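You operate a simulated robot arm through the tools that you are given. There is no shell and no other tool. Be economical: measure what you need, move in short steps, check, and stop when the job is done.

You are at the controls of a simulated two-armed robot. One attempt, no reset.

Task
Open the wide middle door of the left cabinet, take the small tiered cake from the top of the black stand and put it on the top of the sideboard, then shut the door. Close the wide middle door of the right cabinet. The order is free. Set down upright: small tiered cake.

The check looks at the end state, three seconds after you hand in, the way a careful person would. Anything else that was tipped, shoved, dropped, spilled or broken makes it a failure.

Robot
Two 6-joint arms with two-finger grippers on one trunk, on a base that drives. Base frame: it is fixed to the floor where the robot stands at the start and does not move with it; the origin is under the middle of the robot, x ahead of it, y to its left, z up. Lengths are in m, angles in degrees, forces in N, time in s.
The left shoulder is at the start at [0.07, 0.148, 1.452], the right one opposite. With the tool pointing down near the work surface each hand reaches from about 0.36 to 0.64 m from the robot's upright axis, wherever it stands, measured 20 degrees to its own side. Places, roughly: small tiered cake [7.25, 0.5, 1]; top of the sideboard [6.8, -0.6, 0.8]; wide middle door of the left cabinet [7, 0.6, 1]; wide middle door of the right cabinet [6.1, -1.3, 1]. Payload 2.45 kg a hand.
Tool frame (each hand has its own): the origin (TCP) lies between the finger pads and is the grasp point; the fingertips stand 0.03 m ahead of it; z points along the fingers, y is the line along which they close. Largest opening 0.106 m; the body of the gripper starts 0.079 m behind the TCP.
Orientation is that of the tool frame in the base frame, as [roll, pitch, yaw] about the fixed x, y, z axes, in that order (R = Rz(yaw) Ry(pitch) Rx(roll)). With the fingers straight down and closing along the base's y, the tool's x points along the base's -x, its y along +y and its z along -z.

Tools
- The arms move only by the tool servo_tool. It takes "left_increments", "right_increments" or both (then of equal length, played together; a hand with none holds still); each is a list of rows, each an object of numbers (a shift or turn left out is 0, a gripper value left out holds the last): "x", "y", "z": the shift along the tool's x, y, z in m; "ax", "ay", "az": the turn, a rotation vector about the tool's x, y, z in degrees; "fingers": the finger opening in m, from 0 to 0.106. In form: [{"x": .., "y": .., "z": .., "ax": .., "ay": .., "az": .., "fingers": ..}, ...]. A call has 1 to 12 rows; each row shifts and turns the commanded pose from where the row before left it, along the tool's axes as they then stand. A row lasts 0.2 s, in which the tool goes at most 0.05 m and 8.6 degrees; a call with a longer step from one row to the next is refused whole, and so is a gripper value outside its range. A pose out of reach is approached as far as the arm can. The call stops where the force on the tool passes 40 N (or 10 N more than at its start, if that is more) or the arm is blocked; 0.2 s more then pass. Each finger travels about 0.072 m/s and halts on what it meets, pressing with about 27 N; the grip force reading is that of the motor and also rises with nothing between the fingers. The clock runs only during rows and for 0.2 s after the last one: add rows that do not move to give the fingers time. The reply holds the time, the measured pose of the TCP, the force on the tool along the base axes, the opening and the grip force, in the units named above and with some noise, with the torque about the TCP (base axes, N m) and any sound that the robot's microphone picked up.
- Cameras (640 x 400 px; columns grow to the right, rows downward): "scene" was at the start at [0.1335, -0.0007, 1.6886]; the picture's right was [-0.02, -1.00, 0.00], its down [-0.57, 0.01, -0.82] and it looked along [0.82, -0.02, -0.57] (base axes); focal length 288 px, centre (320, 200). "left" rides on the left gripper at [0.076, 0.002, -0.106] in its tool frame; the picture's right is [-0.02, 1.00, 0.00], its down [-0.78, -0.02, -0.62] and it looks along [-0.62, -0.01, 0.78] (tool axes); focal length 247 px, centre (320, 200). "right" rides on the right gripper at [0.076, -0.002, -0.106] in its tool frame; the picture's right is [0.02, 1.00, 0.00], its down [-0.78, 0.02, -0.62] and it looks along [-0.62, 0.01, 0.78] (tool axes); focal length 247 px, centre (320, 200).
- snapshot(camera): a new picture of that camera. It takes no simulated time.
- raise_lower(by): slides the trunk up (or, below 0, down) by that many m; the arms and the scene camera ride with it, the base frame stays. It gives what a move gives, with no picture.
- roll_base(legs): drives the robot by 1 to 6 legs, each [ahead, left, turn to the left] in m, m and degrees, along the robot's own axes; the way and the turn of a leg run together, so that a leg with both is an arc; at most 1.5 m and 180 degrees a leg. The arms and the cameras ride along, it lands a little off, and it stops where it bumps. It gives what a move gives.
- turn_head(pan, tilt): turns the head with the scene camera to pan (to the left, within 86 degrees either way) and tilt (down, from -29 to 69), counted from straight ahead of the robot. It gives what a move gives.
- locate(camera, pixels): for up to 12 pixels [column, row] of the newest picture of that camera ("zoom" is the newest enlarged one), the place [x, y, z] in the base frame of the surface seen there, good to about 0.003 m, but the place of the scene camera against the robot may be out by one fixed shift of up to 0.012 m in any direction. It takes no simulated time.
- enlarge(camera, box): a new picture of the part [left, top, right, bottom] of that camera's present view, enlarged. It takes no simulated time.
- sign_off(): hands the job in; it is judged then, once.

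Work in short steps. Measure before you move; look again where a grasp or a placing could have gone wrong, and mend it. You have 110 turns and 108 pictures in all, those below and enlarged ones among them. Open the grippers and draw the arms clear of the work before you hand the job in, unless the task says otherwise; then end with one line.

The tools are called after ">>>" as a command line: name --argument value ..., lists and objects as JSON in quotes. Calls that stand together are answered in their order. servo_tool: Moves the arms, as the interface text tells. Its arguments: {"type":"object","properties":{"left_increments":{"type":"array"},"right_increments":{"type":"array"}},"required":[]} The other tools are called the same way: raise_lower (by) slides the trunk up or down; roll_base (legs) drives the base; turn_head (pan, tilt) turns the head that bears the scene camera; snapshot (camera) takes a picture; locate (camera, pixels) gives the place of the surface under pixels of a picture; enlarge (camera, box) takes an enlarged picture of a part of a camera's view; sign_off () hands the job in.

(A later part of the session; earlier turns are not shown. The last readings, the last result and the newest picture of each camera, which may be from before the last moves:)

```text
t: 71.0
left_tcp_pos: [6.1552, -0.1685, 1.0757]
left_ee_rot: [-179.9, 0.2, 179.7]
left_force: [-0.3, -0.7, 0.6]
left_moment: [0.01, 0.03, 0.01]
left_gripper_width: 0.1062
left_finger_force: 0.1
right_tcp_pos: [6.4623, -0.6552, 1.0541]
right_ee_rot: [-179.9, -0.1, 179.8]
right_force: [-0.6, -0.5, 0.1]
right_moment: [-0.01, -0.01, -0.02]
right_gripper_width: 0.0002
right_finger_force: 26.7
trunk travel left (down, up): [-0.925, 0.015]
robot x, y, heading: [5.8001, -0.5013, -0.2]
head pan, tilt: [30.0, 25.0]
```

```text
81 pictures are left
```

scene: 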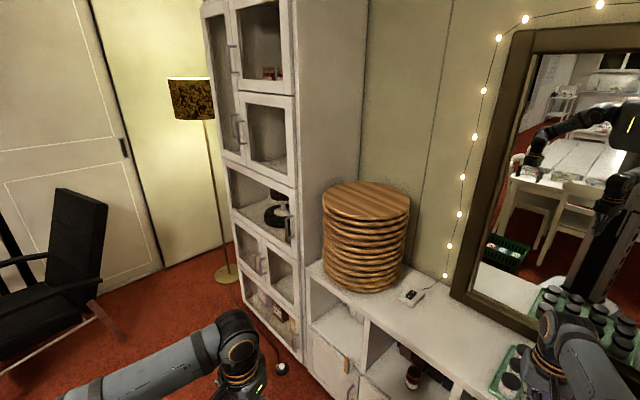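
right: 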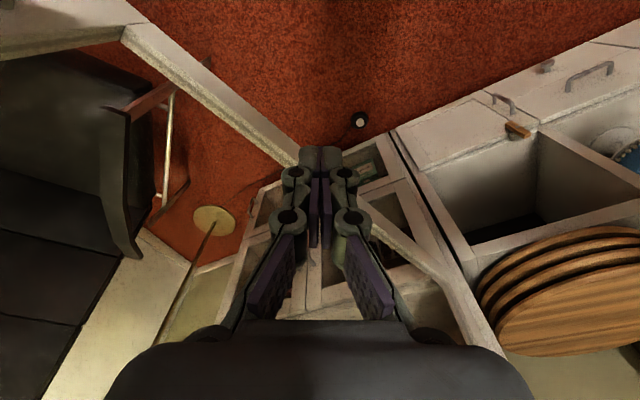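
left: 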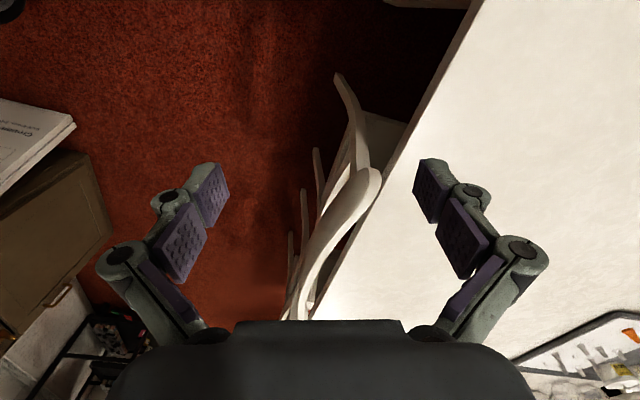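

I measure the board stack, and retract the right hand before sliding left in front of the left cabinet.

>>> locate --camera "scene" --pixels '[[330, 200], [360, 218], [365, 185], [290, 190], [230, 165], [287, 225], [412, 297], [470, 320], [390, 310], [298, 355], [520, 390], [545, 300]]'

>>> servo_tool --right_increments '[{"x": 0.05, "fingers": 0.1}, {"x": 0.05}, {"x": 0.05}, {"x": 0.04}]'

>>> roll_base --legs '[[0.33, 0, 0], [0, 0.9, 0]]'

>>> turn_head --pan 10 --tilt 30

>>> snapshot --camera "scene"

```text
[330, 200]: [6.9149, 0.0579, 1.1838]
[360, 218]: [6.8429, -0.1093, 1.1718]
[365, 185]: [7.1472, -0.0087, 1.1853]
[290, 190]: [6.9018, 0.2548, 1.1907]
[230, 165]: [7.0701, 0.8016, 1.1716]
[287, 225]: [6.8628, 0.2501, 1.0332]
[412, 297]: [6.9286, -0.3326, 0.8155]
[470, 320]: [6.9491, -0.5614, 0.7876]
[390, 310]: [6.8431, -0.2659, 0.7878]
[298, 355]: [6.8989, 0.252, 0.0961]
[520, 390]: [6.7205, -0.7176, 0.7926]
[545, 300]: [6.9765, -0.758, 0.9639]
```

```text
t: 72.0
left_tcp_pos: [6.1553, -0.1689, 1.076]
left_ee_rot: [-179.9, 0.2, 179.8]
left_force: [-0.4, -0.4, 0.3]
left_moment: [0.02, -0.03, 0.01]
left_gripper_width: 0.1061
left_finger_force: 0.0
right_tcp_pos: [6.2769, -0.6792, 1.0566]
right_ee_rot: [-177.3, 0.8, 179.1]
right_force: [-0.4, -0.4, -1.1]
right_moment: [-0.01, -0.03, -0.01]
right_gripper_width: 0.0999
right_finger_force: 0.1
trunk travel left (down, up): [-0.925, 0.015]
robot x, y, heading: [5.8039, -0.5059, -0.4]
head pan, tilt: [30.0, 25.0]
```

```text
t: 78.5
left_tcp_pos: [6.4837, 0.7316, 1.0751]
left_ee_rot: [-179.9, 0.3, 179.8]
left_force: [0.1, -0.2, 0.2]
left_moment: [0.01, 0.01, 0.01]
left_gripper_width: 0.1062
left_finger_force: 0.0
right_tcp_pos: [6.6036, 0.2225, 1.0507]
right_ee_rot: [-177.3, 0.0, 179.3]
right_force: [-0.5, 0.2, 0.3]
right_moment: [0.03, 0.0, 0.01]
right_gripper_width: 0.0998
right_finger_force: 0.1
trunk travel left (down, up): [-0.925, 0.015]
robot x, y, heading: [6.1302, 0.3986, 0.1]
head pan, tilt: [30.0, 25.0]
```

```text
t: 79.4
left_tcp_pos: [6.4846, 0.7335, 1.0755]
left_ee_rot: [-179.8, 0.2, 179.8]
left_force: [-0.3, 0.2, 0.3]
left_moment: [-0.01, -0.03, 0.02]
left_gripper_width: 0.1059
left_finger_force: 0.1
right_tcp_pos: [6.6041, 0.2215, 1.0509]
right_ee_rot: [-177.1, 0.0, 179.3]
right_force: [-0.1, 0.2, 0.1]
right_moment: [0.01, 0.03, -0.02]
right_gripper_width: 0.1001
right_finger_force: 0.1
trunk travel left (down, up): [-0.925, 0.015]
robot x, y, heading: [6.1331, 0.4012, 0.2]
head pan, tilt: [10.0, 30.0]
```

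```text
80 pictures are left
```

scene: 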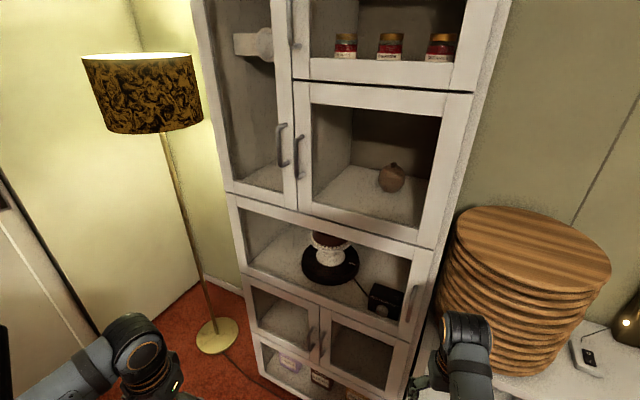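

I zoom in on the middle door with its handle (412,290) and the cake inside (332,255).

>>> enlarge --camera "scene" --box '[220, 180, 460, 400]'

>>> locate --camera "scene" --pixels '[[232, 200], [430, 252], [245, 272], [405, 340], [413, 288], [410, 308], [416, 272], [330, 270], [332, 245], [331, 236], [310, 275], [383, 300]]'

```text
1.82 times, centred on (340, 290) of scene
```

zoom: 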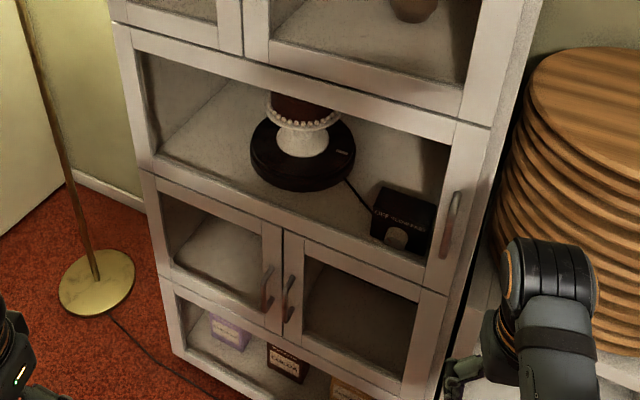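

```text
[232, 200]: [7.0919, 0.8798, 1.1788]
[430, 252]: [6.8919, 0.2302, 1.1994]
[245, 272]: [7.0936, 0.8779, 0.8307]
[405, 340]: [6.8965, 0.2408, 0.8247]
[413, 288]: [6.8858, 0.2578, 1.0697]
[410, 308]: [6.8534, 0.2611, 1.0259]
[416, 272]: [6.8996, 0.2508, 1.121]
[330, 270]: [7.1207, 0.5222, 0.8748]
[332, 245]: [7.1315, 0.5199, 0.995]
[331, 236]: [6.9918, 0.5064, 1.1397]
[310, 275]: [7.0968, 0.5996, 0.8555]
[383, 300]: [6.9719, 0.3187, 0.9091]
```

The cake with white pedestal sits on a low black turntable; the door (hinge (7.09,.88), free edge (6.89,.235)) faces ~−17.5°. I turn square to it, shift left, lower the trunk, and pitch the right tool forward to grip the vertical handle.

>>> locate --camera "zoom" --pixels '[[456, 194], [452, 210], [447, 230], [443, 252], [440, 180], [478, 150], [300, 130], [300, 105], [275, 118], [335, 112], [301, 160], [262, 160]]'

>>> roll_base --legs '[[0, 0, -17.7], [-0.04, 0.26, 0]]'

>>> raise_lower --by -0.25

>>> servo_tool --right_increments '[{"ay": -8.5}, {"ay": -8.5}, {"ay": -8.5}, {"ay": -8.5}, {"ay": -8.5}, {"ay": -8.5}]'

```text
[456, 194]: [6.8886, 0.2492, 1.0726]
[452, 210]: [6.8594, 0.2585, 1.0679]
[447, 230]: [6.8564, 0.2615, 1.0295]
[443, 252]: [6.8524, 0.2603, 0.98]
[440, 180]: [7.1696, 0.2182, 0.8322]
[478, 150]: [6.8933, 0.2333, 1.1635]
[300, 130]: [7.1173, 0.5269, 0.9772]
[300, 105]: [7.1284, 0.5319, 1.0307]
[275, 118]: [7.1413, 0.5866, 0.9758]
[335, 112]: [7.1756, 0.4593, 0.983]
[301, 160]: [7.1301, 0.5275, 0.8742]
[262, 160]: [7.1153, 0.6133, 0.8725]
```

```text
t: 82.2
left_tcp_pos: [6.6104, 0.8684, 1.0749]
left_ee_rot: [180.0, 0.2, 162.3]
left_force: [-0.2, -0.6, 0.7]
left_moment: [0.01, 0.0, -0.01]
left_gripper_width: 0.1057
left_finger_force: 0.0
right_tcp_pos: [6.5685, 0.3458, 1.0495]
right_ee_rot: [-177.2, 0.0, 161.4]
right_force: [0.4, -0.2, 0.1]
right_moment: [0.0, 0.04, -0.02]
right_gripper_width: 0.0997
right_finger_force: 0.1
trunk travel left (down, up): [-0.925, 0.015]
robot x, y, heading: [6.1733, 0.6582, -17.9]
head pan, tilt: [10.0, 30.0]
```

```text
t: 84.8
left_tcp_pos: [6.612, 0.8716, 0.8261]
left_ee_rot: [-180.0, 0.2, 162.2]
left_force: [0.1, -0.2, -0.2]
left_moment: [0.0, -0.01, 0.01]
left_gripper_width: 0.106
left_finger_force: 0.0
right_tcp_pos: [6.5696, 0.347, 0.8011]
right_ee_rot: [-177.1, 0.0, 161.5]
right_force: [0.3, -0.3, -0.1]
right_moment: [0.02, -0.01, 0.01]
right_gripper_width: 0.0998
right_finger_force: 0.1
trunk travel left (down, up): [-0.675, 0.265]
robot x, y, heading: [6.1717, 0.6583, -17.6]
head pan, tilt: [10.0, 30.0]
```

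```text
t: 86.0
left_tcp_pos: [6.6126, 0.8704, 0.8255]
left_ee_rot: [-180.0, 0.2, 162.2]
left_force: [-0.2, -0.4, 0.4]
left_moment: [0.01, 0.0, -0.03]
left_gripper_width: 0.106
left_finger_force: 0.0
right_tcp_pos: [6.5649, 0.3096, 0.806]
right_ee_rot: [-165.7, 40.5, 173.3]
right_force: [0.5, 0.3, 0.1]
right_moment: [0.02, -0.01, -0.02]
right_gripper_width: 0.0999
right_finger_force: 0.1
trunk travel left (down, up): [-0.675, 0.265]
robot x, y, heading: [6.1751, 0.6598, -17.9]
head pan, tilt: [10.0, 30.0]
stopped in row 5 (right hand): the arm was blocked; the commanded pose is now the measured one
```

The wrist pitch was blocked at ~43° close to the body. I move the hand outward and up while unrolling it, then continue pitching.

>>> servo_tool --right_increments '[{"x": -0.038, "y": -0.006, "z": -0.005, "az": 4}, {"x": -0.038, "y": -0.006, "z": -0.005, "az": 4}, {"x": -0.038, "y": -0.006, "z": -0.005, "az": 4}, {"x": -0.038, "y": -0.006, "z": -0.005, "az": 4}]'

>>> snapshot --camera "scene"

```text
t: 87.0
left_tcp_pos: [6.6121, 0.8707, 0.8253]
left_ee_rot: [-179.9, 0.2, 162.2]
left_force: [-0.2, -0.7, 0.2]
left_moment: [0.03, 0.02, 0.02]
left_gripper_width: 0.1062
left_finger_force: 0.1
right_tcp_pos: [6.6561, 0.2655, 0.9237]
right_ee_rot: [179.8, 42.5, 151.6]
right_force: [-0.1, 0.5, 0.2]
right_moment: [0.0, 0.05, -0.01]
right_gripper_width: 0.1002
right_finger_force: 0.0
trunk travel left (down, up): [-0.675, 0.265]
robot x, y, heading: [6.1713, 0.6608, -17.8]
head pan, tilt: [10.0, 30.0]
```

```text
78 pictures are left
```

scene: 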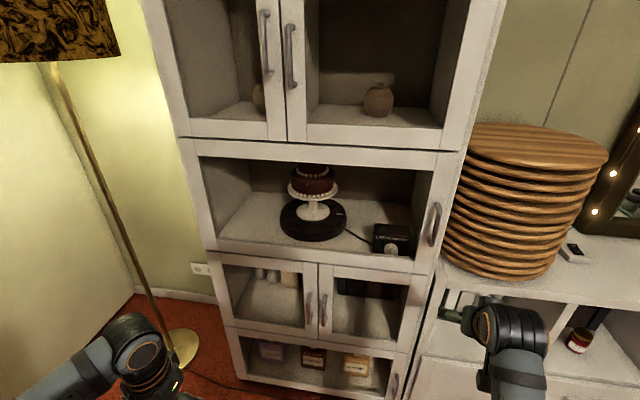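

Now the tool is level-rolled at pitch 42°. I correct yaw by +10.7° and pitch on to horizontal.

>>> servo_tool --right_increments '[{"ax": -3.6, "az": -3.95}, {"ax": -3.6, "az": -3.95}, {"ay": -8}, {"ay": -8}, {"ay": -8}, {"ay": -8}, {"ay": -8}, {"ay": -7}]'

```text
t: 88.8
left_tcp_pos: [6.6132, 0.8709, 0.8255]
left_ee_rot: [-179.9, 0.2, 162.3]
left_force: [-0.7, 0.0, -0.2]
left_moment: [-0.01, 0.03, 0.02]
left_gripper_width: 0.1059
left_finger_force: 0.0
right_tcp_pos: [6.6539, 0.2649, 0.9249]
right_ee_rot: [171.3, 89.7, 153.8]
right_force: [-0.7, 0.7, 1.1]
right_moment: [0.0, -0.01, -0.02]
right_gripper_width: 0.1001
right_finger_force: 0.0
trunk travel left (down, up): [-0.675, 0.265]
robot x, y, heading: [6.1746, 0.6568, -17.8]
head pan, tilt: [10.0, 30.0]
```

Tool is horizontal facing −17.5°. I raise 0.10 and shift left 0.055 to line up with the handle, then view it in the right camera.

>>> servo_tool --right_increments '[{"x": -0.035, "y": 0.02}, {"x": -0.035, "y": 0.02}, {"x": -0.03, "y": 0.015}]'

>>> snapshot --camera "right"

>>> enlarge --camera "scene" --box '[370, 170, 530, 290]'

```text
t: 89.6
left_tcp_pos: [6.611, 0.8704, 0.8258]
left_ee_rot: [-179.9, 0.2, 162.2]
left_force: [1.1, -1.1, -0.2]
left_moment: [0.01, -0.03, 0.0]
left_gripper_width: 0.106
left_finger_force: 0.0
right_tcp_pos: [6.6666, 0.3062, 1.0147]
right_ee_rot: [-101.7, 84.0, -118.2]
right_force: [-0.3, 0.3, -0.4]
right_moment: [-0.01, 0.01, 0.02]
right_gripper_width: 0.1003
right_finger_force: 0.0
trunk travel left (down, up): [-0.675, 0.265]
robot x, y, heading: [6.1762, 0.6551, -17.6]
head pan, tilt: [10.0, 30.0]
```

```text
77 pictures are left
```

right: 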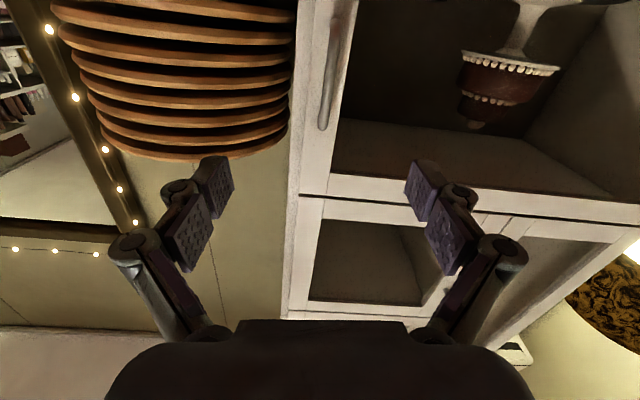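

```text
3.33 times, centred on (450, 230) of scene
```

zoom: 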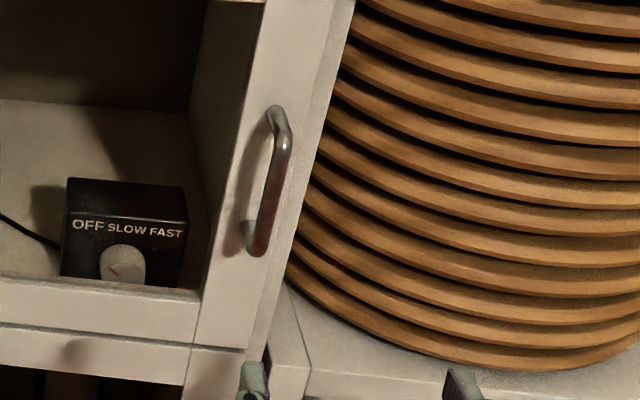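

The hand-camera view is inverted; handle is at (333,75). I locate it precisely with the hand camera.

>>> locate --camera "right" --pixels '[[326, 118], [330, 90], [335, 60], [342, 20], [310, 100], [312, 180], [300, 100], [500, 65], [475, 120], [525, 30], [200, 140], [330, 180]]'

>>> locate --camera "zoom" --pixels '[[276, 112], [280, 150], [270, 200], [258, 248], [250, 190], [320, 120]]'

```text
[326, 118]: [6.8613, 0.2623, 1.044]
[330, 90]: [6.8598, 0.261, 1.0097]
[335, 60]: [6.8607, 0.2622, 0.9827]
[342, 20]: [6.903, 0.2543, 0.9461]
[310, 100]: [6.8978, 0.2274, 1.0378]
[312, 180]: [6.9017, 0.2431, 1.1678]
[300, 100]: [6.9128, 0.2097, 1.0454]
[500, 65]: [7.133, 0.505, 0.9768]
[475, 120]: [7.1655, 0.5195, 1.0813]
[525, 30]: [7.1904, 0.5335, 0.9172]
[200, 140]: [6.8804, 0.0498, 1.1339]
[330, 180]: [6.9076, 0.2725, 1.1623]
```

```text
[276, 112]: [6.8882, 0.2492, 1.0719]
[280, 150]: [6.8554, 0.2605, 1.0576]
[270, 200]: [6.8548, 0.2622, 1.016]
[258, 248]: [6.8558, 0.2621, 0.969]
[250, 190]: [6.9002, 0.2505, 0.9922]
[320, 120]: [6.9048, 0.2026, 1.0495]
```

Bar at (6.86,.262), z .965–1.06. I fix the roll, narrow the fingers to 0.06 and shift left 0.016, then drive the base 0.13 ahead.

>>> servo_tool --right_increments '[{"az": 5.9, "y": 0.016, "fingers": 0.06}, {}, {}]'

>>> roll_base --legs '[[0.13, 0, 0]]'

>>> snapshot --camera "right"

```text
t: 90.0
left_tcp_pos: [6.6131, 0.8712, 0.825]
left_ee_rot: [-179.9, 0.1, 162.2]
left_force: [-0.5, -0.9, 0.5]
left_moment: [-0.02, 0.0, -0.02]
left_gripper_width: 0.1062
left_finger_force: 0.1
right_tcp_pos: [6.6677, 0.3092, 1.015]
right_ee_rot: [-96.9, 84.0, -112.6]
right_force: [-0.6, -0.1, 0.8]
right_moment: [0.0, 0.02, 0.01]
right_gripper_width: 0.0599
right_finger_force: 0.0
trunk travel left (down, up): [-0.675, 0.265]
robot x, y, heading: [6.1721, 0.6617, -18.0]
head pan, tilt: [10.0, 30.0]
stopped in row 2 (right hand): the arm was blocked; the commanded pose is now the measured one
```

```text
t: 91.3
left_tcp_pos: [6.7362, 0.8312, 0.8258]
left_ee_rot: [-180.0, 0.2, 162.2]
left_force: [1.0, 0.0, 0.3]
left_moment: [0.0, 0.01, 0.02]
left_gripper_width: 0.1059
left_finger_force: 0.1
right_tcp_pos: [6.7923, 0.2701, 1.0147]
right_ee_rot: [-96.9, 83.9, -112.6]
right_force: [0.4, -0.5, 0.0]
right_moment: [0.01, 0.0, -0.01]
right_gripper_width: 0.0602
right_finger_force: 0.1
trunk travel left (down, up): [-0.675, 0.265]
robot x, y, heading: [6.2929, 0.6199, -17.8]
head pan, tilt: [10.0, 30.0]
```

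```text
75 pictures are left
```

right: 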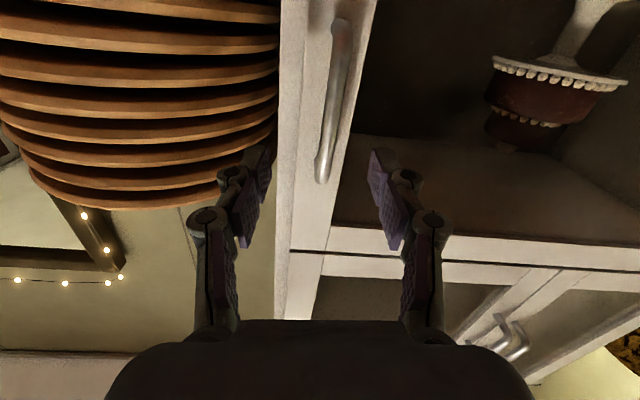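

The bar is centred between the fingers. I drive 0.062 m ahead and close on it.

>>> roll_base --legs '[[0.062, 0.004, 0]]'

>>> snapshot --camera "right"

>>> enlarge --camera "scene" --box '[350, 170, 550, 310]'

```text
t: 92.3
left_tcp_pos: [6.7968, 0.8165, 0.8256]
left_ee_rot: [-179.9, 0.2, 162.2]
left_force: [0.4, 0.3, 0.7]
left_moment: [-0.01, 0.0, -0.01]
left_gripper_width: 0.1059
left_finger_force: 0.0
right_tcp_pos: [6.8516, 0.2563, 1.0143]
right_ee_rot: [-96.9, 84.0, -112.6]
right_force: [0.9, 0.6, 0.4]
right_moment: [-0.01, 0.01, 0.04]
right_gripper_width: 0.0601
right_finger_force: 0.1
trunk travel left (down, up): [-0.675, 0.265]
robot x, y, heading: [6.3565, 0.6007, -17.8]
head pan, tilt: [10.0, 30.0]
```

```text
74 pictures are left
```

right: 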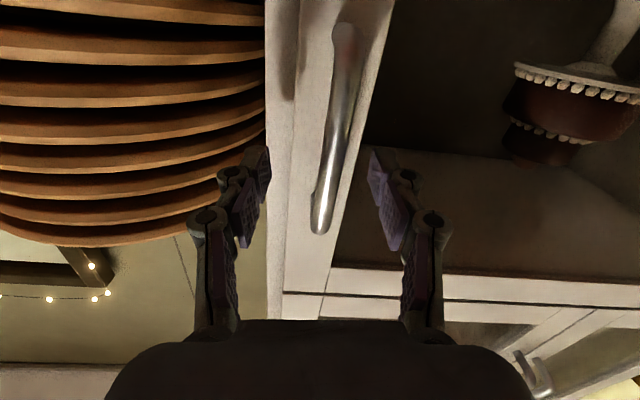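

```text
2.86 times, centred on (450, 240) of scene
```

zoom: 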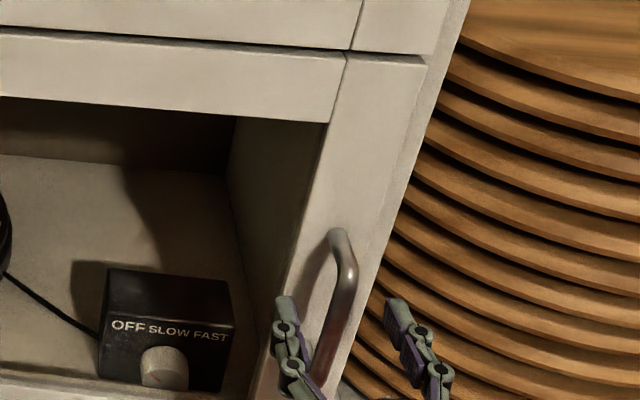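

Fingers straddle the bar; close.

>>> servo_tool --right_increments '[{"fingers": 0}, {}, {}, {}, {}]'

>>> snapshot --camera "right"

```text
t: 93.5
left_tcp_pos: [6.7971, 0.8198, 0.8241]
left_ee_rot: [-179.6, 0.2, 162.2]
left_force: [-0.6, 0.2, -0.3]
left_moment: [-0.01, -0.04, -0.02]
left_gripper_width: 0.1059
left_finger_force: 0.0
right_tcp_pos: [6.8547, 0.2589, 1.0149]
right_ee_rot: [-97.6, 83.7, -113.3]
right_force: [2.7, 27.2, -4.1]
right_moment: [0.99, -0.24, 0.38]
right_gripper_width: 0.014
right_finger_force: 40.2
trunk travel left (down, up): [-0.675, 0.265]
robot x, y, heading: [6.3586, 0.6049, -17.8]
head pan, tilt: [10.0, 30.0]
```

```text
72 pictures are left
```

right: 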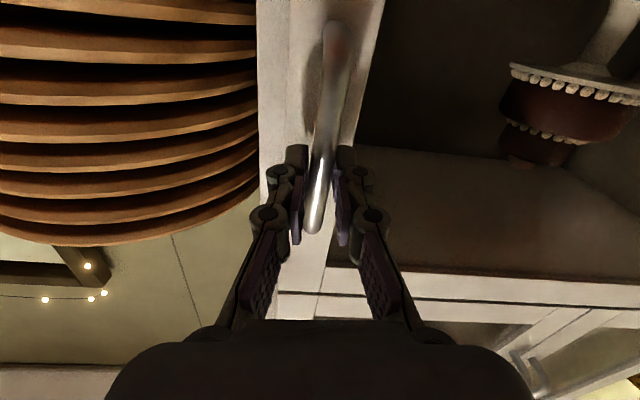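

Gripped the bar (0.014 m). I open the door by rotating the robot rigidly about the hinge, starting with two 5° legs.

>>> roll_base --legs '[[-0.041, 0.054, -5], [-0.041, 0.054, -5]]'

>>> snapshot --camera "scene"

```text
t: 94.2
left_tcp_pos: [6.7969, 0.8201, 0.8246]
left_ee_rot: [-179.8, 0.3, 162.3]
left_force: [-0.4, -1.0, -0.2]
left_moment: [0.0, -0.02, -0.03]
left_gripper_width: 0.1061
left_finger_force: 0.1
right_tcp_pos: [6.8511, 0.2614, 1.0145]
right_ee_rot: [-98.2, 84.4, -113.6]
right_force: [5.0, 10.4, 0.4]
right_moment: [1.02, -0.46, 0.11]
right_gripper_width: 0.0137
right_finger_force: 39.9
trunk travel left (down, up): [-0.675, 0.265]
robot x, y, heading: [6.3569, 0.6046, -17.7]
head pan, tilt: [10.0, 30.0]
stopped in leg 1: the force on the tool passed its limit at 48 N (the readings are from after the stop); the commanded pose is now the measured one
```

```text
71 pictures are left
```

scene: 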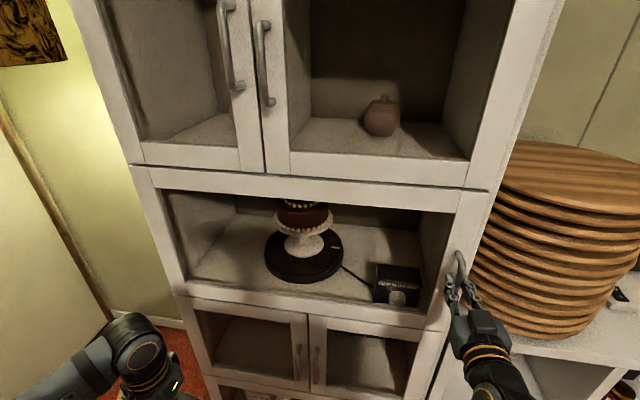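

The force limit tripped from side preload. I pull gently straight back with the arm instead.

>>> servo_tool --right_increments '[{"z": -0.008}, {"z": -0.008}, {"z": -0.008}, {"z": -0.008}, {"z": -0.008}]'

```text
t: 95.1
left_tcp_pos: [6.7957, 0.8223, 0.8247]
left_ee_rot: [-179.7, 0.2, 162.4]
left_force: [0.3, -0.6, 0.4]
left_moment: [-0.03, -0.05, -0.02]
left_gripper_width: 0.1059
left_finger_force: 0.1
right_tcp_pos: [6.8294, 0.2695, 1.0134]
right_ee_rot: [-97.5, 82.4, -112.0]
right_force: [10.3, 19.4, -6.4]
right_moment: [0.91, -0.88, 0.13]
right_gripper_width: 0.0145
right_finger_force: 40.2
trunk travel left (down, up): [-0.675, 0.265]
robot x, y, heading: [6.3588, 0.6077, -17.8]
head pan, tilt: [10.0, 30.0]
stopped in row 4 (right hand): the force on the tool passed its limit at 42 N (the readings are from after the stop); the commanded pose is now the measured one
```

>>> enlarge --camera "scene" --box '[130, 150, 530, 400]'

>>> snapshot --camera "right"

```text
1.60 times, centred on (330, 275) of scene
```

zoom: 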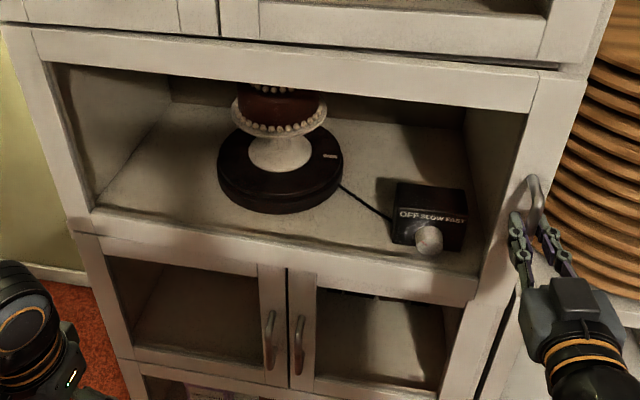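

```text
69 pictures are left
```

right: 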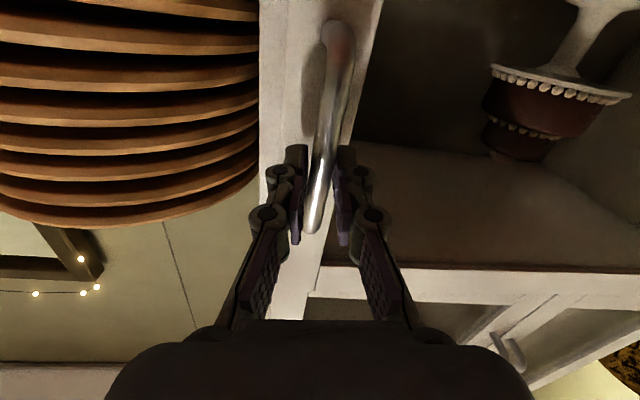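

The door has started to open (~2 cm). I continue slowly, yielding left with the side force.

>>> servo_tool --right_increments '[{"y": 0.008}, {"z": -0.006, "y": 0.002}, {"z": -0.006, "y": 0.001}, {"z": -0.006, "y": 0.001}, {"z": -0.006, "y": 0.001}, {"z": -0.006, "y": 0.001}, {"z": -0.006, "y": 0.001}, {"z": -0.006, "y": 0.001}]'

```text
t: 96.3
left_tcp_pos: [6.796, 0.8198, 0.8248]
left_ee_rot: [-179.8, 0.1, 162.2]
left_force: [0.4, 0.1, 0.7]
left_moment: [-0.03, 0.01, 0.01]
left_gripper_width: 0.1061
left_finger_force: 0.1
right_tcp_pos: [6.8095, 0.2768, 1.0164]
right_ee_rot: [-91.5, 74.6, -103.6]
right_force: [2.7, 3.3, -4.5]
right_moment: [1.18, -0.59, -0.01]
right_gripper_width: 0.0181
right_finger_force: 44.0
trunk travel left (down, up): [-0.675, 0.265]
robot x, y, heading: [6.3577, 0.6042, -17.7]
head pan, tilt: [10.0, 30.0]
stopped in row 5 (right hand): the arm was blocked; the commanded pose is now the measured one
```

Side load is gone but the arm is at a joint limit, so I let the base do the arc now in small legs.

>>> roll_base --legs '[[-0.021, 0.027, -2.5], [-0.021, 0.027, -2.5], [-0.021, 0.027, -2.5], [-0.021, 0.027, -2.5]]'

```text
t: 98.5
left_tcp_pos: [6.7917, 0.8709, 0.8257]
left_ee_rot: [-179.8, 0.1, 152.0]
left_force: [-0.9, -1.0, 0.6]
left_moment: [-0.02, 0.01, -0.01]
left_gripper_width: 0.1059
left_finger_force: 0.2
right_tcp_pos: [6.7114, 0.3352, 1.0165]
right_ee_rot: [-91.1, 74.4, -113.6]
right_force: [3.6, 6.1, -12.2]
right_moment: [0.72, -1.22, -0.13]
right_gripper_width: 0.0181
right_finger_force: 44.0
trunk travel left (down, up): [-0.675, 0.265]
robot x, y, heading: [6.3218, 0.7344, -27.8]
head pan, tilt: [10.0, 30.0]
```

Door follows smoothly (≈13° open). Continue another 25°.

>>> roll_base --legs '[[-0.041, 0.054, -5], [-0.041, 0.054, -5], [-0.041, 0.054, -5], [-0.041, 0.054, -5], [-0.041, 0.054, -5]]'

>>> snapshot --camera "scene"

```text
t: 102.0
left_tcp_pos: [6.818, 0.9895, 0.8265]
left_ee_rot: [179.9, 0.1, 127.4]
left_force: [-0.3, -1.2, 1.0]
left_moment: [0.03, 0.0, 0.05]
left_gripper_width: 0.1061
left_finger_force: 0.1
right_tcp_pos: [6.5189, 0.5361, 1.0159]
right_ee_rot: [-90.5, 74.6, -137.8]
right_force: [-13.4, -8.2, -2.4]
right_moment: [1.19, -0.6, -0.11]
right_gripper_width: 0.018
right_finger_force: 43.9
trunk travel left (down, up): [-0.675, 0.265]
robot x, y, heading: [6.3371, 1.0667, -52.7]
head pan, tilt: [10.0, 30.0]
stopped in leg 5: the force on the tool passed its limit at 44 N (the readings are from after the stop); the commanded pose is now the measured one
```

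```text
68 pictures are left
```

scene: 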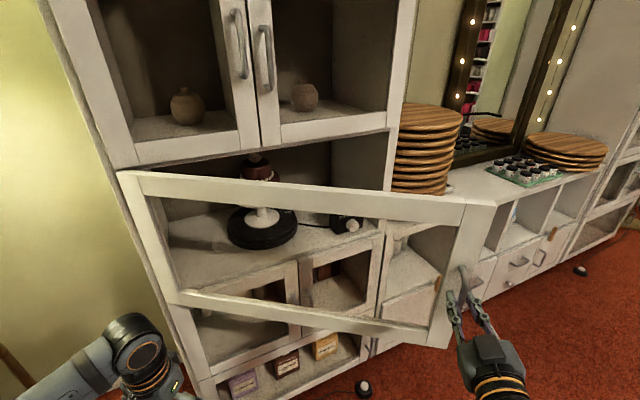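

Door is ~40° open. I release the handle, back off, and go around the free edge to the door's inner side, then face the cabinet.

>>> servo_tool --right_increments '[{"fingers": 0.1}, {}, {}, {}]'

>>> roll_base --legs '[[-0.12, 0, 0], [-0.114, -0.479, 0], [0.358, -0.273, 0], [0, 0, 45]]'

>>> turn_head --pan 15 --tilt 30

>>> snapshot --camera "scene"

```text
t: 103.0
left_tcp_pos: [6.8204, 0.9919, 0.8255]
left_ee_rot: [-179.9, 0.1, 127.4]
left_force: [-0.3, 0.5, 0.0]
left_moment: [0.03, 0.02, 0.01]
left_gripper_width: 0.106
left_finger_force: 0.0
right_tcp_pos: [6.5229, 0.5372, 1.0172]
right_ee_rot: [-90.3, 74.2, -137.5]
right_force: [0.4, -0.1, -0.2]
right_moment: [-0.02, 0.0, 0.03]
right_gripper_width: 0.0997
right_finger_force: 0.1
trunk travel left (down, up): [-0.675, 0.265]
robot x, y, heading: [6.3419, 1.0685, -52.8]
head pan, tilt: [10.0, 30.0]
```

```text
t: 110.9
left_tcp_pos: [6.2274, 0.7804, 0.8264]
left_ee_rot: [-179.8, 0.3, 169.5]
left_force: [-0.1, -0.2, -0.1]
left_moment: [-0.02, 0.0, 0.01]
left_gripper_width: 0.1061
left_finger_force: 0.1
right_tcp_pos: [6.3088, 0.245, 1.0164]
right_ee_rot: [-90.3, 74.2, -95.6]
right_force: [-0.2, 0.6, 1.0]
right_moment: [-0.03, 0.03, -0.01]
right_gripper_width: 0.0998
right_finger_force: 0.0
trunk travel left (down, up): [-0.675, 0.265]
robot x, y, heading: [5.8203, 0.5134, -10.5]
head pan, tilt: [10.0, 30.0]
stopped in leg 4: the robot was blocked; the commanded pose is now the measured one
```

```text
t: 111.6
left_tcp_pos: [6.2271, 0.7807, 0.8265]
left_ee_rot: [-179.9, 0.2, 169.4]
left_force: [-0.6, 0.4, 1.4]
left_moment: [0.0, 0.02, 0.01]
left_gripper_width: 0.106
left_finger_force: 0.0
right_tcp_pos: [6.3101, 0.2439, 1.0165]
right_ee_rot: [-90.4, 74.3, -95.7]
right_force: [0.2, -0.2, 0.9]
right_moment: [0.01, -0.02, -0.01]
right_gripper_width: 0.1001
right_finger_force: 0.0
trunk travel left (down, up): [-0.675, 0.265]
robot x, y, heading: [5.8201, 0.5134, -10.4]
head pan, tilt: [15.0, 30.0]
```

```text
67 pictures are left
```

scene: 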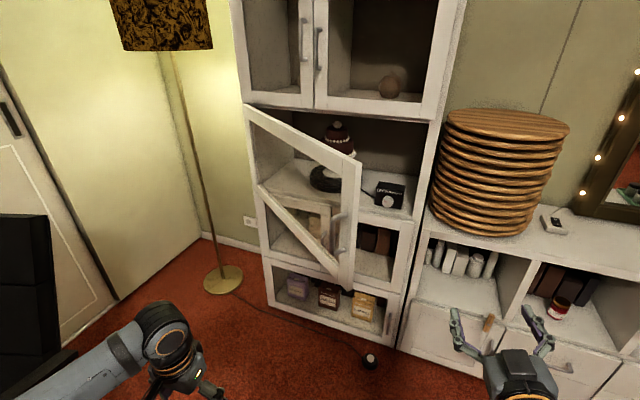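

The rotation was blocked at the rear (likely the green crate near (5.59,.16)). I move forward away and check the crate.

>>> roll_base --legs '[[0.15, 0, 0]]'

>>> turn_head --pan -86 --tilt 60

>>> snapshot --camera "scene"

```text
t: 112.9
left_tcp_pos: [6.3753, 0.7533, 0.8262]
left_ee_rot: [-179.9, 0.2, 169.4]
left_force: [0.8, -0.2, 1.6]
left_moment: [-0.01, 0.05, 0.04]
left_gripper_width: 0.1063
left_finger_force: 0.2
right_tcp_pos: [6.4577, 0.2144, 1.0174]
right_ee_rot: [-90.3, 74.2, -95.6]
right_force: [0.4, 0.4, 0.8]
right_moment: [-0.01, 0.0, -0.03]
right_gripper_width: 0.1002
right_finger_force: 0.0
trunk travel left (down, up): [-0.675, 0.265]
robot x, y, heading: [5.9664, 0.4849, -10.3]
head pan, tilt: [15.0, 30.0]
```

```text
t: 114.7
left_tcp_pos: [6.3761, 0.7527, 0.8261]
left_ee_rot: [-179.9, 0.1, 169.3]
left_force: [-0.5, -0.3, 0.6]
left_moment: [0.0, -0.01, 0.01]
left_gripper_width: 0.1061
left_finger_force: 0.1
right_tcp_pos: [6.4574, 0.2159, 1.0182]
right_ee_rot: [-90.4, 74.3, -95.7]
right_force: [0.2, 0.4, -0.1]
right_moment: [-0.01, 0.02, 0.01]
right_gripper_width: 0.0999
right_finger_force: 0.1
trunk travel left (down, up): [-0.675, 0.265]
robot x, y, heading: [5.9651, 0.4858, -10.2]
head pan, tilt: [-85.9, 60.0]
```

```text
66 pictures are left
```

scene: 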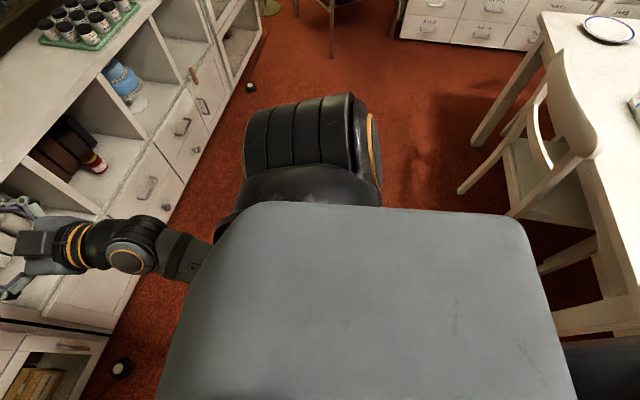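

The crate is hidden behind the trunk; I'll check later. Now look at the door from here and measure it.

>>> turn_head --pan 15 --tilt 35

>>> snapshot --camera "scene"

```text
t: 116.5
left_tcp_pos: [6.3758, 0.7525, 0.8259]
left_ee_rot: [-180.0, 0.2, 169.4]
left_force: [-0.2, 1.0, -0.2]
left_moment: [-0.03, -0.01, 0.01]
left_gripper_width: 0.1061
left_finger_force: 0.1
right_tcp_pos: [6.4576, 0.2162, 1.0168]
right_ee_rot: [-90.2, 74.3, -95.6]
right_force: [0.1, 0.2, -0.1]
right_moment: [-0.02, 0.03, -0.01]
right_gripper_width: 0.1001
right_finger_force: 0.1
trunk travel left (down, up): [-0.675, 0.265]
robot x, y, heading: [5.9679, 0.4867, -10.4]
head pan, tilt: [15.0, 35.0]
```

```text
65 pictures are left
```

scene: 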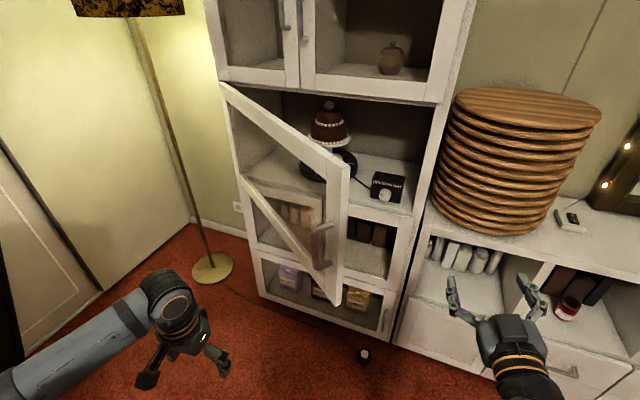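

>>> locate --camera "scene" --pixels '[[224, 88], [335, 165], [345, 170], [335, 295], [330, 200], [325, 232], [210, 268], [330, 125], [329, 105], [318, 145], [340, 145], [348, 165]]'

>>> enlarge --camera "scene" --box '[270, 80, 430, 210]'

```text
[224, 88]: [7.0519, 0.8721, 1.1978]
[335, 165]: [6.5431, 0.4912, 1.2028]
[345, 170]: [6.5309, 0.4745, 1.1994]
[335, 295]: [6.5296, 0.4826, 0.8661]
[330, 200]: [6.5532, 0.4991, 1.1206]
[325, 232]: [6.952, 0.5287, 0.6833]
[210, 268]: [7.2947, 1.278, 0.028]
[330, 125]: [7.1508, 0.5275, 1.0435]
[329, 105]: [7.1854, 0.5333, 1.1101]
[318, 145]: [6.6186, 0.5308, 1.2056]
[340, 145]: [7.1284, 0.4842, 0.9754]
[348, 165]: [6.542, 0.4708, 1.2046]
```

```text
3.08 times, centred on (350, 145) of scene
```

zoom: 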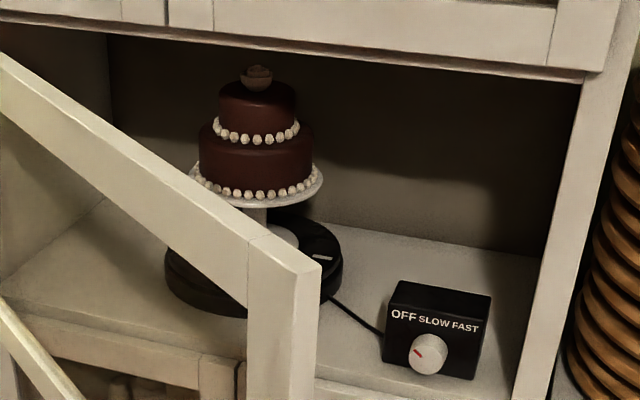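

Door spans hinge (7.08,.88) to free edge (6.53,.475). The left hand will open it further and take the cake by its stem, so I slide the robot right past the free edge, then extend and pitch the left hand.

>>> roll_base --legs '[[0.075, -0.43, 0]]'

>>> servo_tool --left_increments '[{"x": -0.045, "z": -0.02, "fingers": 0.02}, {"x": -0.045, "z": -0.02}, {"x": -0.045, "y": -0.02}, {"x": -0.045, "y": -0.02}, {"x": -0.03, "y": -0.02}]'

```text
t: 119.2
left_tcp_pos: [6.3688, 0.3125, 0.8256]
left_ee_rot: [-179.9, 0.2, 169.2]
left_force: [-0.3, 0.5, 0.6]
left_moment: [0.02, -0.01, -0.02]
left_gripper_width: 0.1059
left_finger_force: 0.0
right_tcp_pos: [6.4505, -0.2233, 1.0154]
right_ee_rot: [-90.4, 74.4, -95.7]
right_force: [0.6, -0.1, -0.7]
right_moment: [-0.03, -0.02, 0.04]
right_gripper_width: 0.1001
right_finger_force: 0.1
trunk travel left (down, up): [-0.675, 0.265]
robot x, y, heading: [5.9606, 0.0508, -10.6]
head pan, tilt: [15.0, 35.0]
```

```text
t: 120.3
left_tcp_pos: [6.5681, 0.2226, 0.8478]
left_ee_rot: [-179.9, 0.1, 169.2]
left_force: [0.5, -0.2, 0.3]
left_moment: [-0.02, -0.01, -0.02]
left_gripper_width: 0.0198
left_finger_force: 0.0
left hand out of reach, approached as far as the arm can: row 3
right_tcp_pos: [6.4518, -0.2247, 1.0161]
right_ee_rot: [-90.4, 74.4, -95.7]
right_force: [-0.4, -0.5, 0.4]
right_moment: [-0.01, -0.01, 0.03]
right_gripper_width: 0.1001
right_finger_force: 0.1
trunk travel left (down, up): [-0.675, 0.265]
robot x, y, heading: [5.959, 0.0416, -10.6]
head pan, tilt: [15.0, 35.0]
```

Now pitch the left tool ~75° forward.

>>> servo_tool --left_increments '[{"ay": -8.4}, {"ay": -8.4}, {"ay": -8.4}, {"ay": -8.4}, {"ay": -8.4}, {"ay": -8.4}, {"ay": -8.4}, {"ay": -8.4}, {"ay": -8.4}]'

>>> turn_head --pan 25 --tilt 32

>>> snapshot --camera "scene"

```text
t: 122.3
left_tcp_pos: [6.5685, 0.2246, 0.8493]
left_ee_rot: [-179.3, 75.9, 169.9]
left_force: [0.6, 0.0, 0.1]
left_moment: [0.0, -0.01, 0.03]
left_gripper_width: 0.0202
left_finger_force: 0.1
right_tcp_pos: [6.4501, -0.2237, 1.0175]
right_ee_rot: [-90.3, 74.3, -95.7]
right_force: [-0.6, -0.2, 0.1]
right_moment: [0.01, 0.03, -0.01]
right_gripper_width: 0.1
right_finger_force: 0.0
trunk travel left (down, up): [-0.675, 0.265]
robot x, y, heading: [5.9583, 0.0495, -10.5]
head pan, tilt: [15.0, 35.0]
```

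```text
t: 123.1
left_tcp_pos: [6.5684, 0.2249, 0.8488]
left_ee_rot: [-179.4, 75.7, 169.9]
left_force: [0.9, 0.6, -1.1]
left_moment: [0.02, 0.01, 0.02]
left_gripper_width: 0.0201
left_finger_force: 0.0
right_tcp_pos: [6.4501, -0.2242, 1.0168]
right_ee_rot: [-90.5, 74.2, -95.8]
right_force: [1.0, 0.3, -0.1]
right_moment: [0.01, 0.0, 0.01]
right_gripper_width: 0.1
right_finger_force: 0.0
trunk travel left (down, up): [-0.675, 0.265]
robot x, y, heading: [5.9602, 0.0465, -10.8]
head pan, tilt: [25.0, 32.0]
```

```text
63 pictures are left
```

scene: 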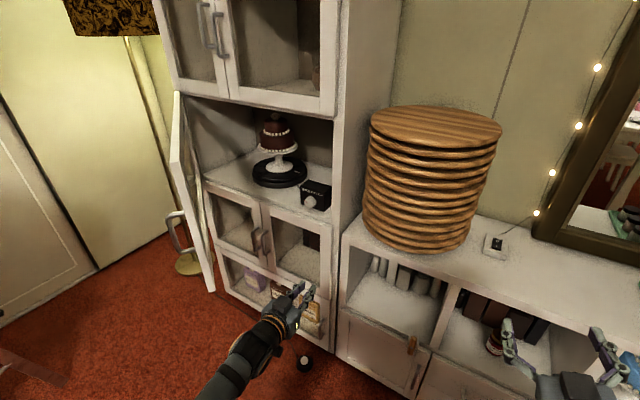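

The door is seen edge-on from here (still ~40° open). I raise the trunk 0.12, bring the left hand inside the door's free edge, and push left with the base.

>>> raise_lower --by 0.12

>>> roll_base --legs '[[0.12, 0.02, 0], [0, 0.15, 0]]'

>>> snapshot --camera "scene"

```text
t: 124.6
left_tcp_pos: [6.5683, 0.2238, 0.9687]
left_ee_rot: [-179.4, 75.8, 169.8]
left_force: [-0.8, -0.6, 0.9]
left_moment: [-0.02, 0.03, 0.0]
left_gripper_width: 0.02
left_finger_force: 0.1
right_tcp_pos: [6.4516, -0.2237, 1.1373]
right_ee_rot: [-90.3, 74.3, -95.8]
right_force: [0.9, -0.7, 0.1]
right_moment: [0.01, 0.01, -0.01]
right_gripper_width: 0.0999
right_finger_force: 0.1
trunk travel left (down, up): [-0.795, 0.145]
robot x, y, heading: [5.9595, 0.0477, -11.1]
head pan, tilt: [25.0, 32.0]
```

```text
t: 126.8
left_tcp_pos: [6.7169, 0.3669, 0.9711]
left_ee_rot: [-179.7, 75.8, 169.6]
left_force: [0.4, 0.2, 0.5]
left_moment: [0.03, 0.01, 0.0]
left_gripper_width: 0.0199
left_finger_force: 0.1
right_tcp_pos: [6.5988, -0.0807, 1.1371]
right_ee_rot: [-90.2, 74.3, -95.7]
right_force: [-0.2, -0.6, -0.9]
right_moment: [0.01, 0.01, 0.01]
right_gripper_width: 0.1
right_finger_force: 0.0
trunk travel left (down, up): [-0.795, 0.145]
robot x, y, heading: [6.1113, 0.1909, -10.8]
head pan, tilt: [25.0, 32.0]
```

```text
62 pictures are left
```

scene: 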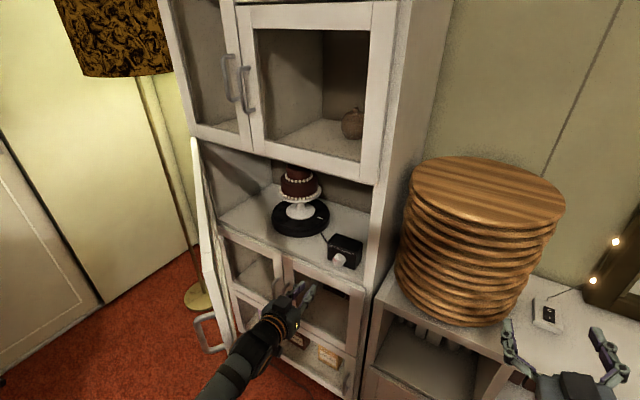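

The left hand is inside the free edge. Push the door left with two base legs.

>>> roll_base --legs '[[-0.06, 0.19, 0], [-0.06, 0.19, 0]]'

>>> snapshot --camera "scene"

```text
t: 129.6
left_tcp_pos: [6.6701, 0.7615, 0.9696]
left_ee_rot: [-179.5, 75.8, 169.7]
left_force: [-0.1, 0.4, -0.1]
left_moment: [0.03, 0.01, 0.02]
left_gripper_width: 0.0199
left_finger_force: 0.0
right_tcp_pos: [6.5507, 0.314, 1.1364]
right_ee_rot: [-90.4, 74.3, -95.9]
right_force: [-0.4, 0.4, -0.5]
right_moment: [-0.03, 0.0, -0.02]
right_gripper_width: 0.1002
right_finger_force: 0.0
trunk travel left (down, up): [-0.795, 0.145]
robot x, y, heading: [6.0629, 0.5877, -10.9]
head pan, tilt: [25.0, 32.0]
```

```text
61 pictures are left
```

scene: 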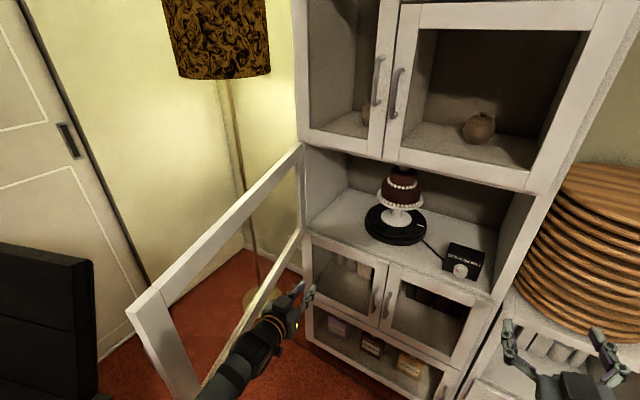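

Door ~75° open. One more push of 0.2 m left.

>>> roll_base --legs '[[-0.037, 0.2, 0]]'

>>> snapshot --camera "scene"

```text
t: 131.2
left_tcp_pos: [6.6712, 0.9625, 0.9696]
left_ee_rot: [-179.6, 75.9, 169.7]
left_force: [-0.8, -0.5, 1.2]
left_moment: [-0.05, 0.05, -0.01]
left_gripper_width: 0.0203
left_finger_force: 0.1
right_tcp_pos: [6.5518, 0.514, 1.1351]
right_ee_rot: [-90.4, 74.3, -95.7]
right_force: [0.2, 0.3, -0.4]
right_moment: [0.0, 0.0, -0.04]
right_gripper_width: 0.1001
right_finger_force: 0.0
trunk travel left (down, up): [-0.795, 0.145]
robot x, y, heading: [6.0621, 0.7861, -10.6]
head pan, tilt: [25.0, 32.0]
```

```text
60 pictures are left
```

scene: 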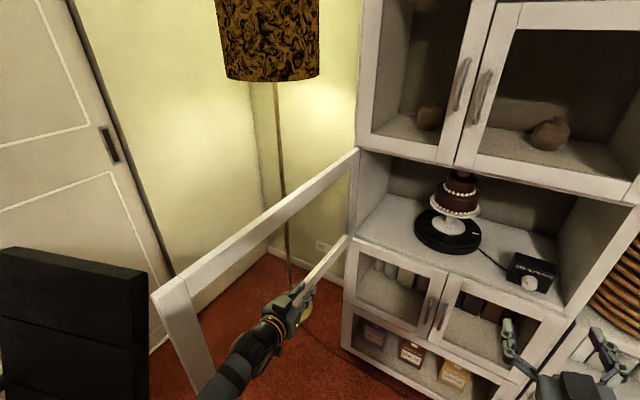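

Door now looks wide open; I measure its free edge and the cake geometry.

>>> locate --camera "scene" --pixels '[[156, 296], [355, 155], [455, 225], [460, 207], [457, 193], [440, 207], [479, 211], [432, 240], [478, 240], [448, 185], [473, 187], [462, 178]]'

>>> enlarge --camera "scene" --box '[390, 150, 570, 290]'

```text
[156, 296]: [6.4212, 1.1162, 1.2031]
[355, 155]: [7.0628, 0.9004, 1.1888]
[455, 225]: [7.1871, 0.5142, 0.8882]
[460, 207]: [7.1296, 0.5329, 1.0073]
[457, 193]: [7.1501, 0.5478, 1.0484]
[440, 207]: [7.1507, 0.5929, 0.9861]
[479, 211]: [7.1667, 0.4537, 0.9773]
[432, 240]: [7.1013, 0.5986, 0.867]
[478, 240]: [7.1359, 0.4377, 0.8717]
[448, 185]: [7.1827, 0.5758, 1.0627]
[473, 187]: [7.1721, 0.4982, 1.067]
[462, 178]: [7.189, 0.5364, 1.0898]
```

```text
2.86 times, centred on (480, 220) of scene
```

zoom: 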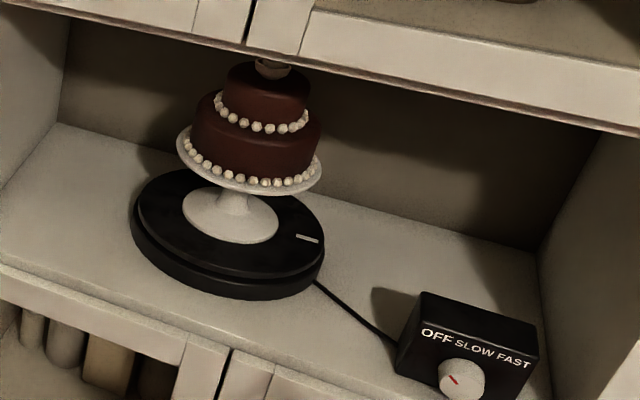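

Upper tier is ~0.08 m wide at z≈1.045–1.085, centre ≈(7.187,.535), so I can grip it from the front. I fold the right hand down and back, open the left fingers, level the left tool and move to a pre-grasp position.

>>> servo_tool --right_increments '[{"ay": 8.4}, {"ay": 8.4}, {"ay": 8.4}, {"ay": 8.4}, {"ay": 8.4}, {"ay": 8.4}, {"ay": 8.4}, {"ay": 8.4}, {"ay": 7}]'

>>> roll_base --legs '[[0.15, -0.22, -6.5]]'

>>> raise_lower --by 0.095

>>> servo_tool --left_increments '[{"ay": -6, "fingers": 0.106}, {"ay": -6}, {}, {}]' --right_increments '[{"x": 0.05}, {"x": 0.05}, {"x": 0.04}, {}]'

```text
t: 131.8
left_tcp_pos: [6.6722, 0.9614, 0.9685]
left_ee_rot: [-179.1, 75.8, 170.1]
left_force: [-0.1, 0.9, -1.2]
left_moment: [-0.01, 0.04, -0.01]
left_gripper_width: 0.0198
left_finger_force: 0.0
right_tcp_pos: [6.5468, 0.4966, 1.1243]
right_ee_rot: [-119.0, 58.9, -124.8]
right_force: [0.6, -0.6, -0.7]
right_moment: [0.02, -0.03, 0.0]
right_gripper_width: 0.1
right_finger_force: 0.1
right hand out of reach, approached as far as the arm can: row 2
trunk travel left (down, up): [-0.795, 0.145]
robot x, y, heading: [6.064, 0.7897, -10.7]
head pan, tilt: [25.0, 32.0]
stopped in row 2 (right hand): the arm was blocked; the commanded pose is now the measured one
```

```text
t: 133.6
left_tcp_pos: [6.781, 0.645, 0.9686]
left_ee_rot: [-179.0, 75.8, 163.8]
left_force: [0.4, -0.2, 0.3]
left_moment: [0.01, 0.04, 0.0]
left_gripper_width: 0.02
left_finger_force: 0.1
right_tcp_pos: [6.6042, 0.1976, 1.1241]
right_ee_rot: [-119.1, 59.0, -131.4]
right_force: [0.8, -0.7, 0.1]
right_moment: [0.0, -0.01, 0.0]
right_gripper_width: 0.1002
right_finger_force: 0.1
trunk travel left (down, up): [-0.795, 0.145]
robot x, y, heading: [6.1537, 0.5411, -17.3]
head pan, tilt: [25.0, 32.0]
```

```text
t: 134.9
left_tcp_pos: [6.7819, 0.6448, 1.0632]
left_ee_rot: [-179.2, 75.9, 163.5]
left_force: [0.0, -0.2, -0.2]
left_moment: [-0.01, 0.03, 0.01]
left_gripper_width: 0.0199
left_finger_force: 0.1
right_tcp_pos: [6.6041, 0.1966, 1.2186]
right_ee_rot: [-119.1, 58.9, -131.3]
right_force: [-0.5, 0.2, 0.0]
right_moment: [-0.01, -0.01, -0.04]
right_gripper_width: 0.1001
right_finger_force: 0.0
trunk travel left (down, up): [-0.89, 0.05]
robot x, y, heading: [6.1536, 0.5398, -17.1]
head pan, tilt: [25.0, 32.0]
```

```text
t: 135.9
left_tcp_pos: [6.7827, 0.6498, 1.0655]
left_ee_rot: [-178.7, 84.2, 165.4]
left_force: [0.0, 0.4, -0.3]
left_moment: [0.01, -0.02, 0.03]
left_gripper_width: 0.1062
left_finger_force: 0.1
left hand out of reach, approached as far as the arm can: row 2
right_tcp_pos: [6.5568, 0.1389, 1.0986]
right_ee_rot: [-119.1, 58.8, -131.3]
right_force: [0.2, 0.8, 1.1]
right_moment: [0.01, -0.01, 0.02]
right_gripper_width: 0.0999
right_finger_force: 0.0
trunk travel left (down, up): [-0.89, 0.05]
robot x, y, heading: [6.1552, 0.5387, -16.9]
head pan, tilt: [25.0, 32.0]
```

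The right hand rolled instead of pitching; I unroll it while extending a little, then pitch down in steps.

>>> servo_tool --right_increments '[{"z": 0.03, "az": 7}, {"z": 0.03, "az": 7}, {"az": 7}, {"az": 7}, {"ay": 8}, {"ay": 8}, {"ay": 8}, {"ay": 8}, {"ay": 8}, {"ay": 8}, {"ay": 8}, {"ay": 8}]'

```text
t: 138.5
left_tcp_pos: [6.7841, 0.6497, 1.0641]
left_ee_rot: [-178.7, 84.2, 165.4]
left_force: [-0.5, -0.5, 0.2]
left_moment: [-0.01, -0.03, 0.01]
left_gripper_width: 0.106
left_finger_force: 0.1
right_tcp_pos: [6.6116, 0.126, 1.0827]
right_ee_rot: [179.8, 11.2, 164.1]
right_force: [0.3, 0.6, -0.4]
right_moment: [-0.01, 0.03, -0.01]
right_gripper_width: 0.1
right_finger_force: 0.1
trunk travel left (down, up): [-0.89, 0.05]
robot x, y, heading: [6.1553, 0.5374, -17.2]
head pan, tilt: [25.0, 32.0]
```

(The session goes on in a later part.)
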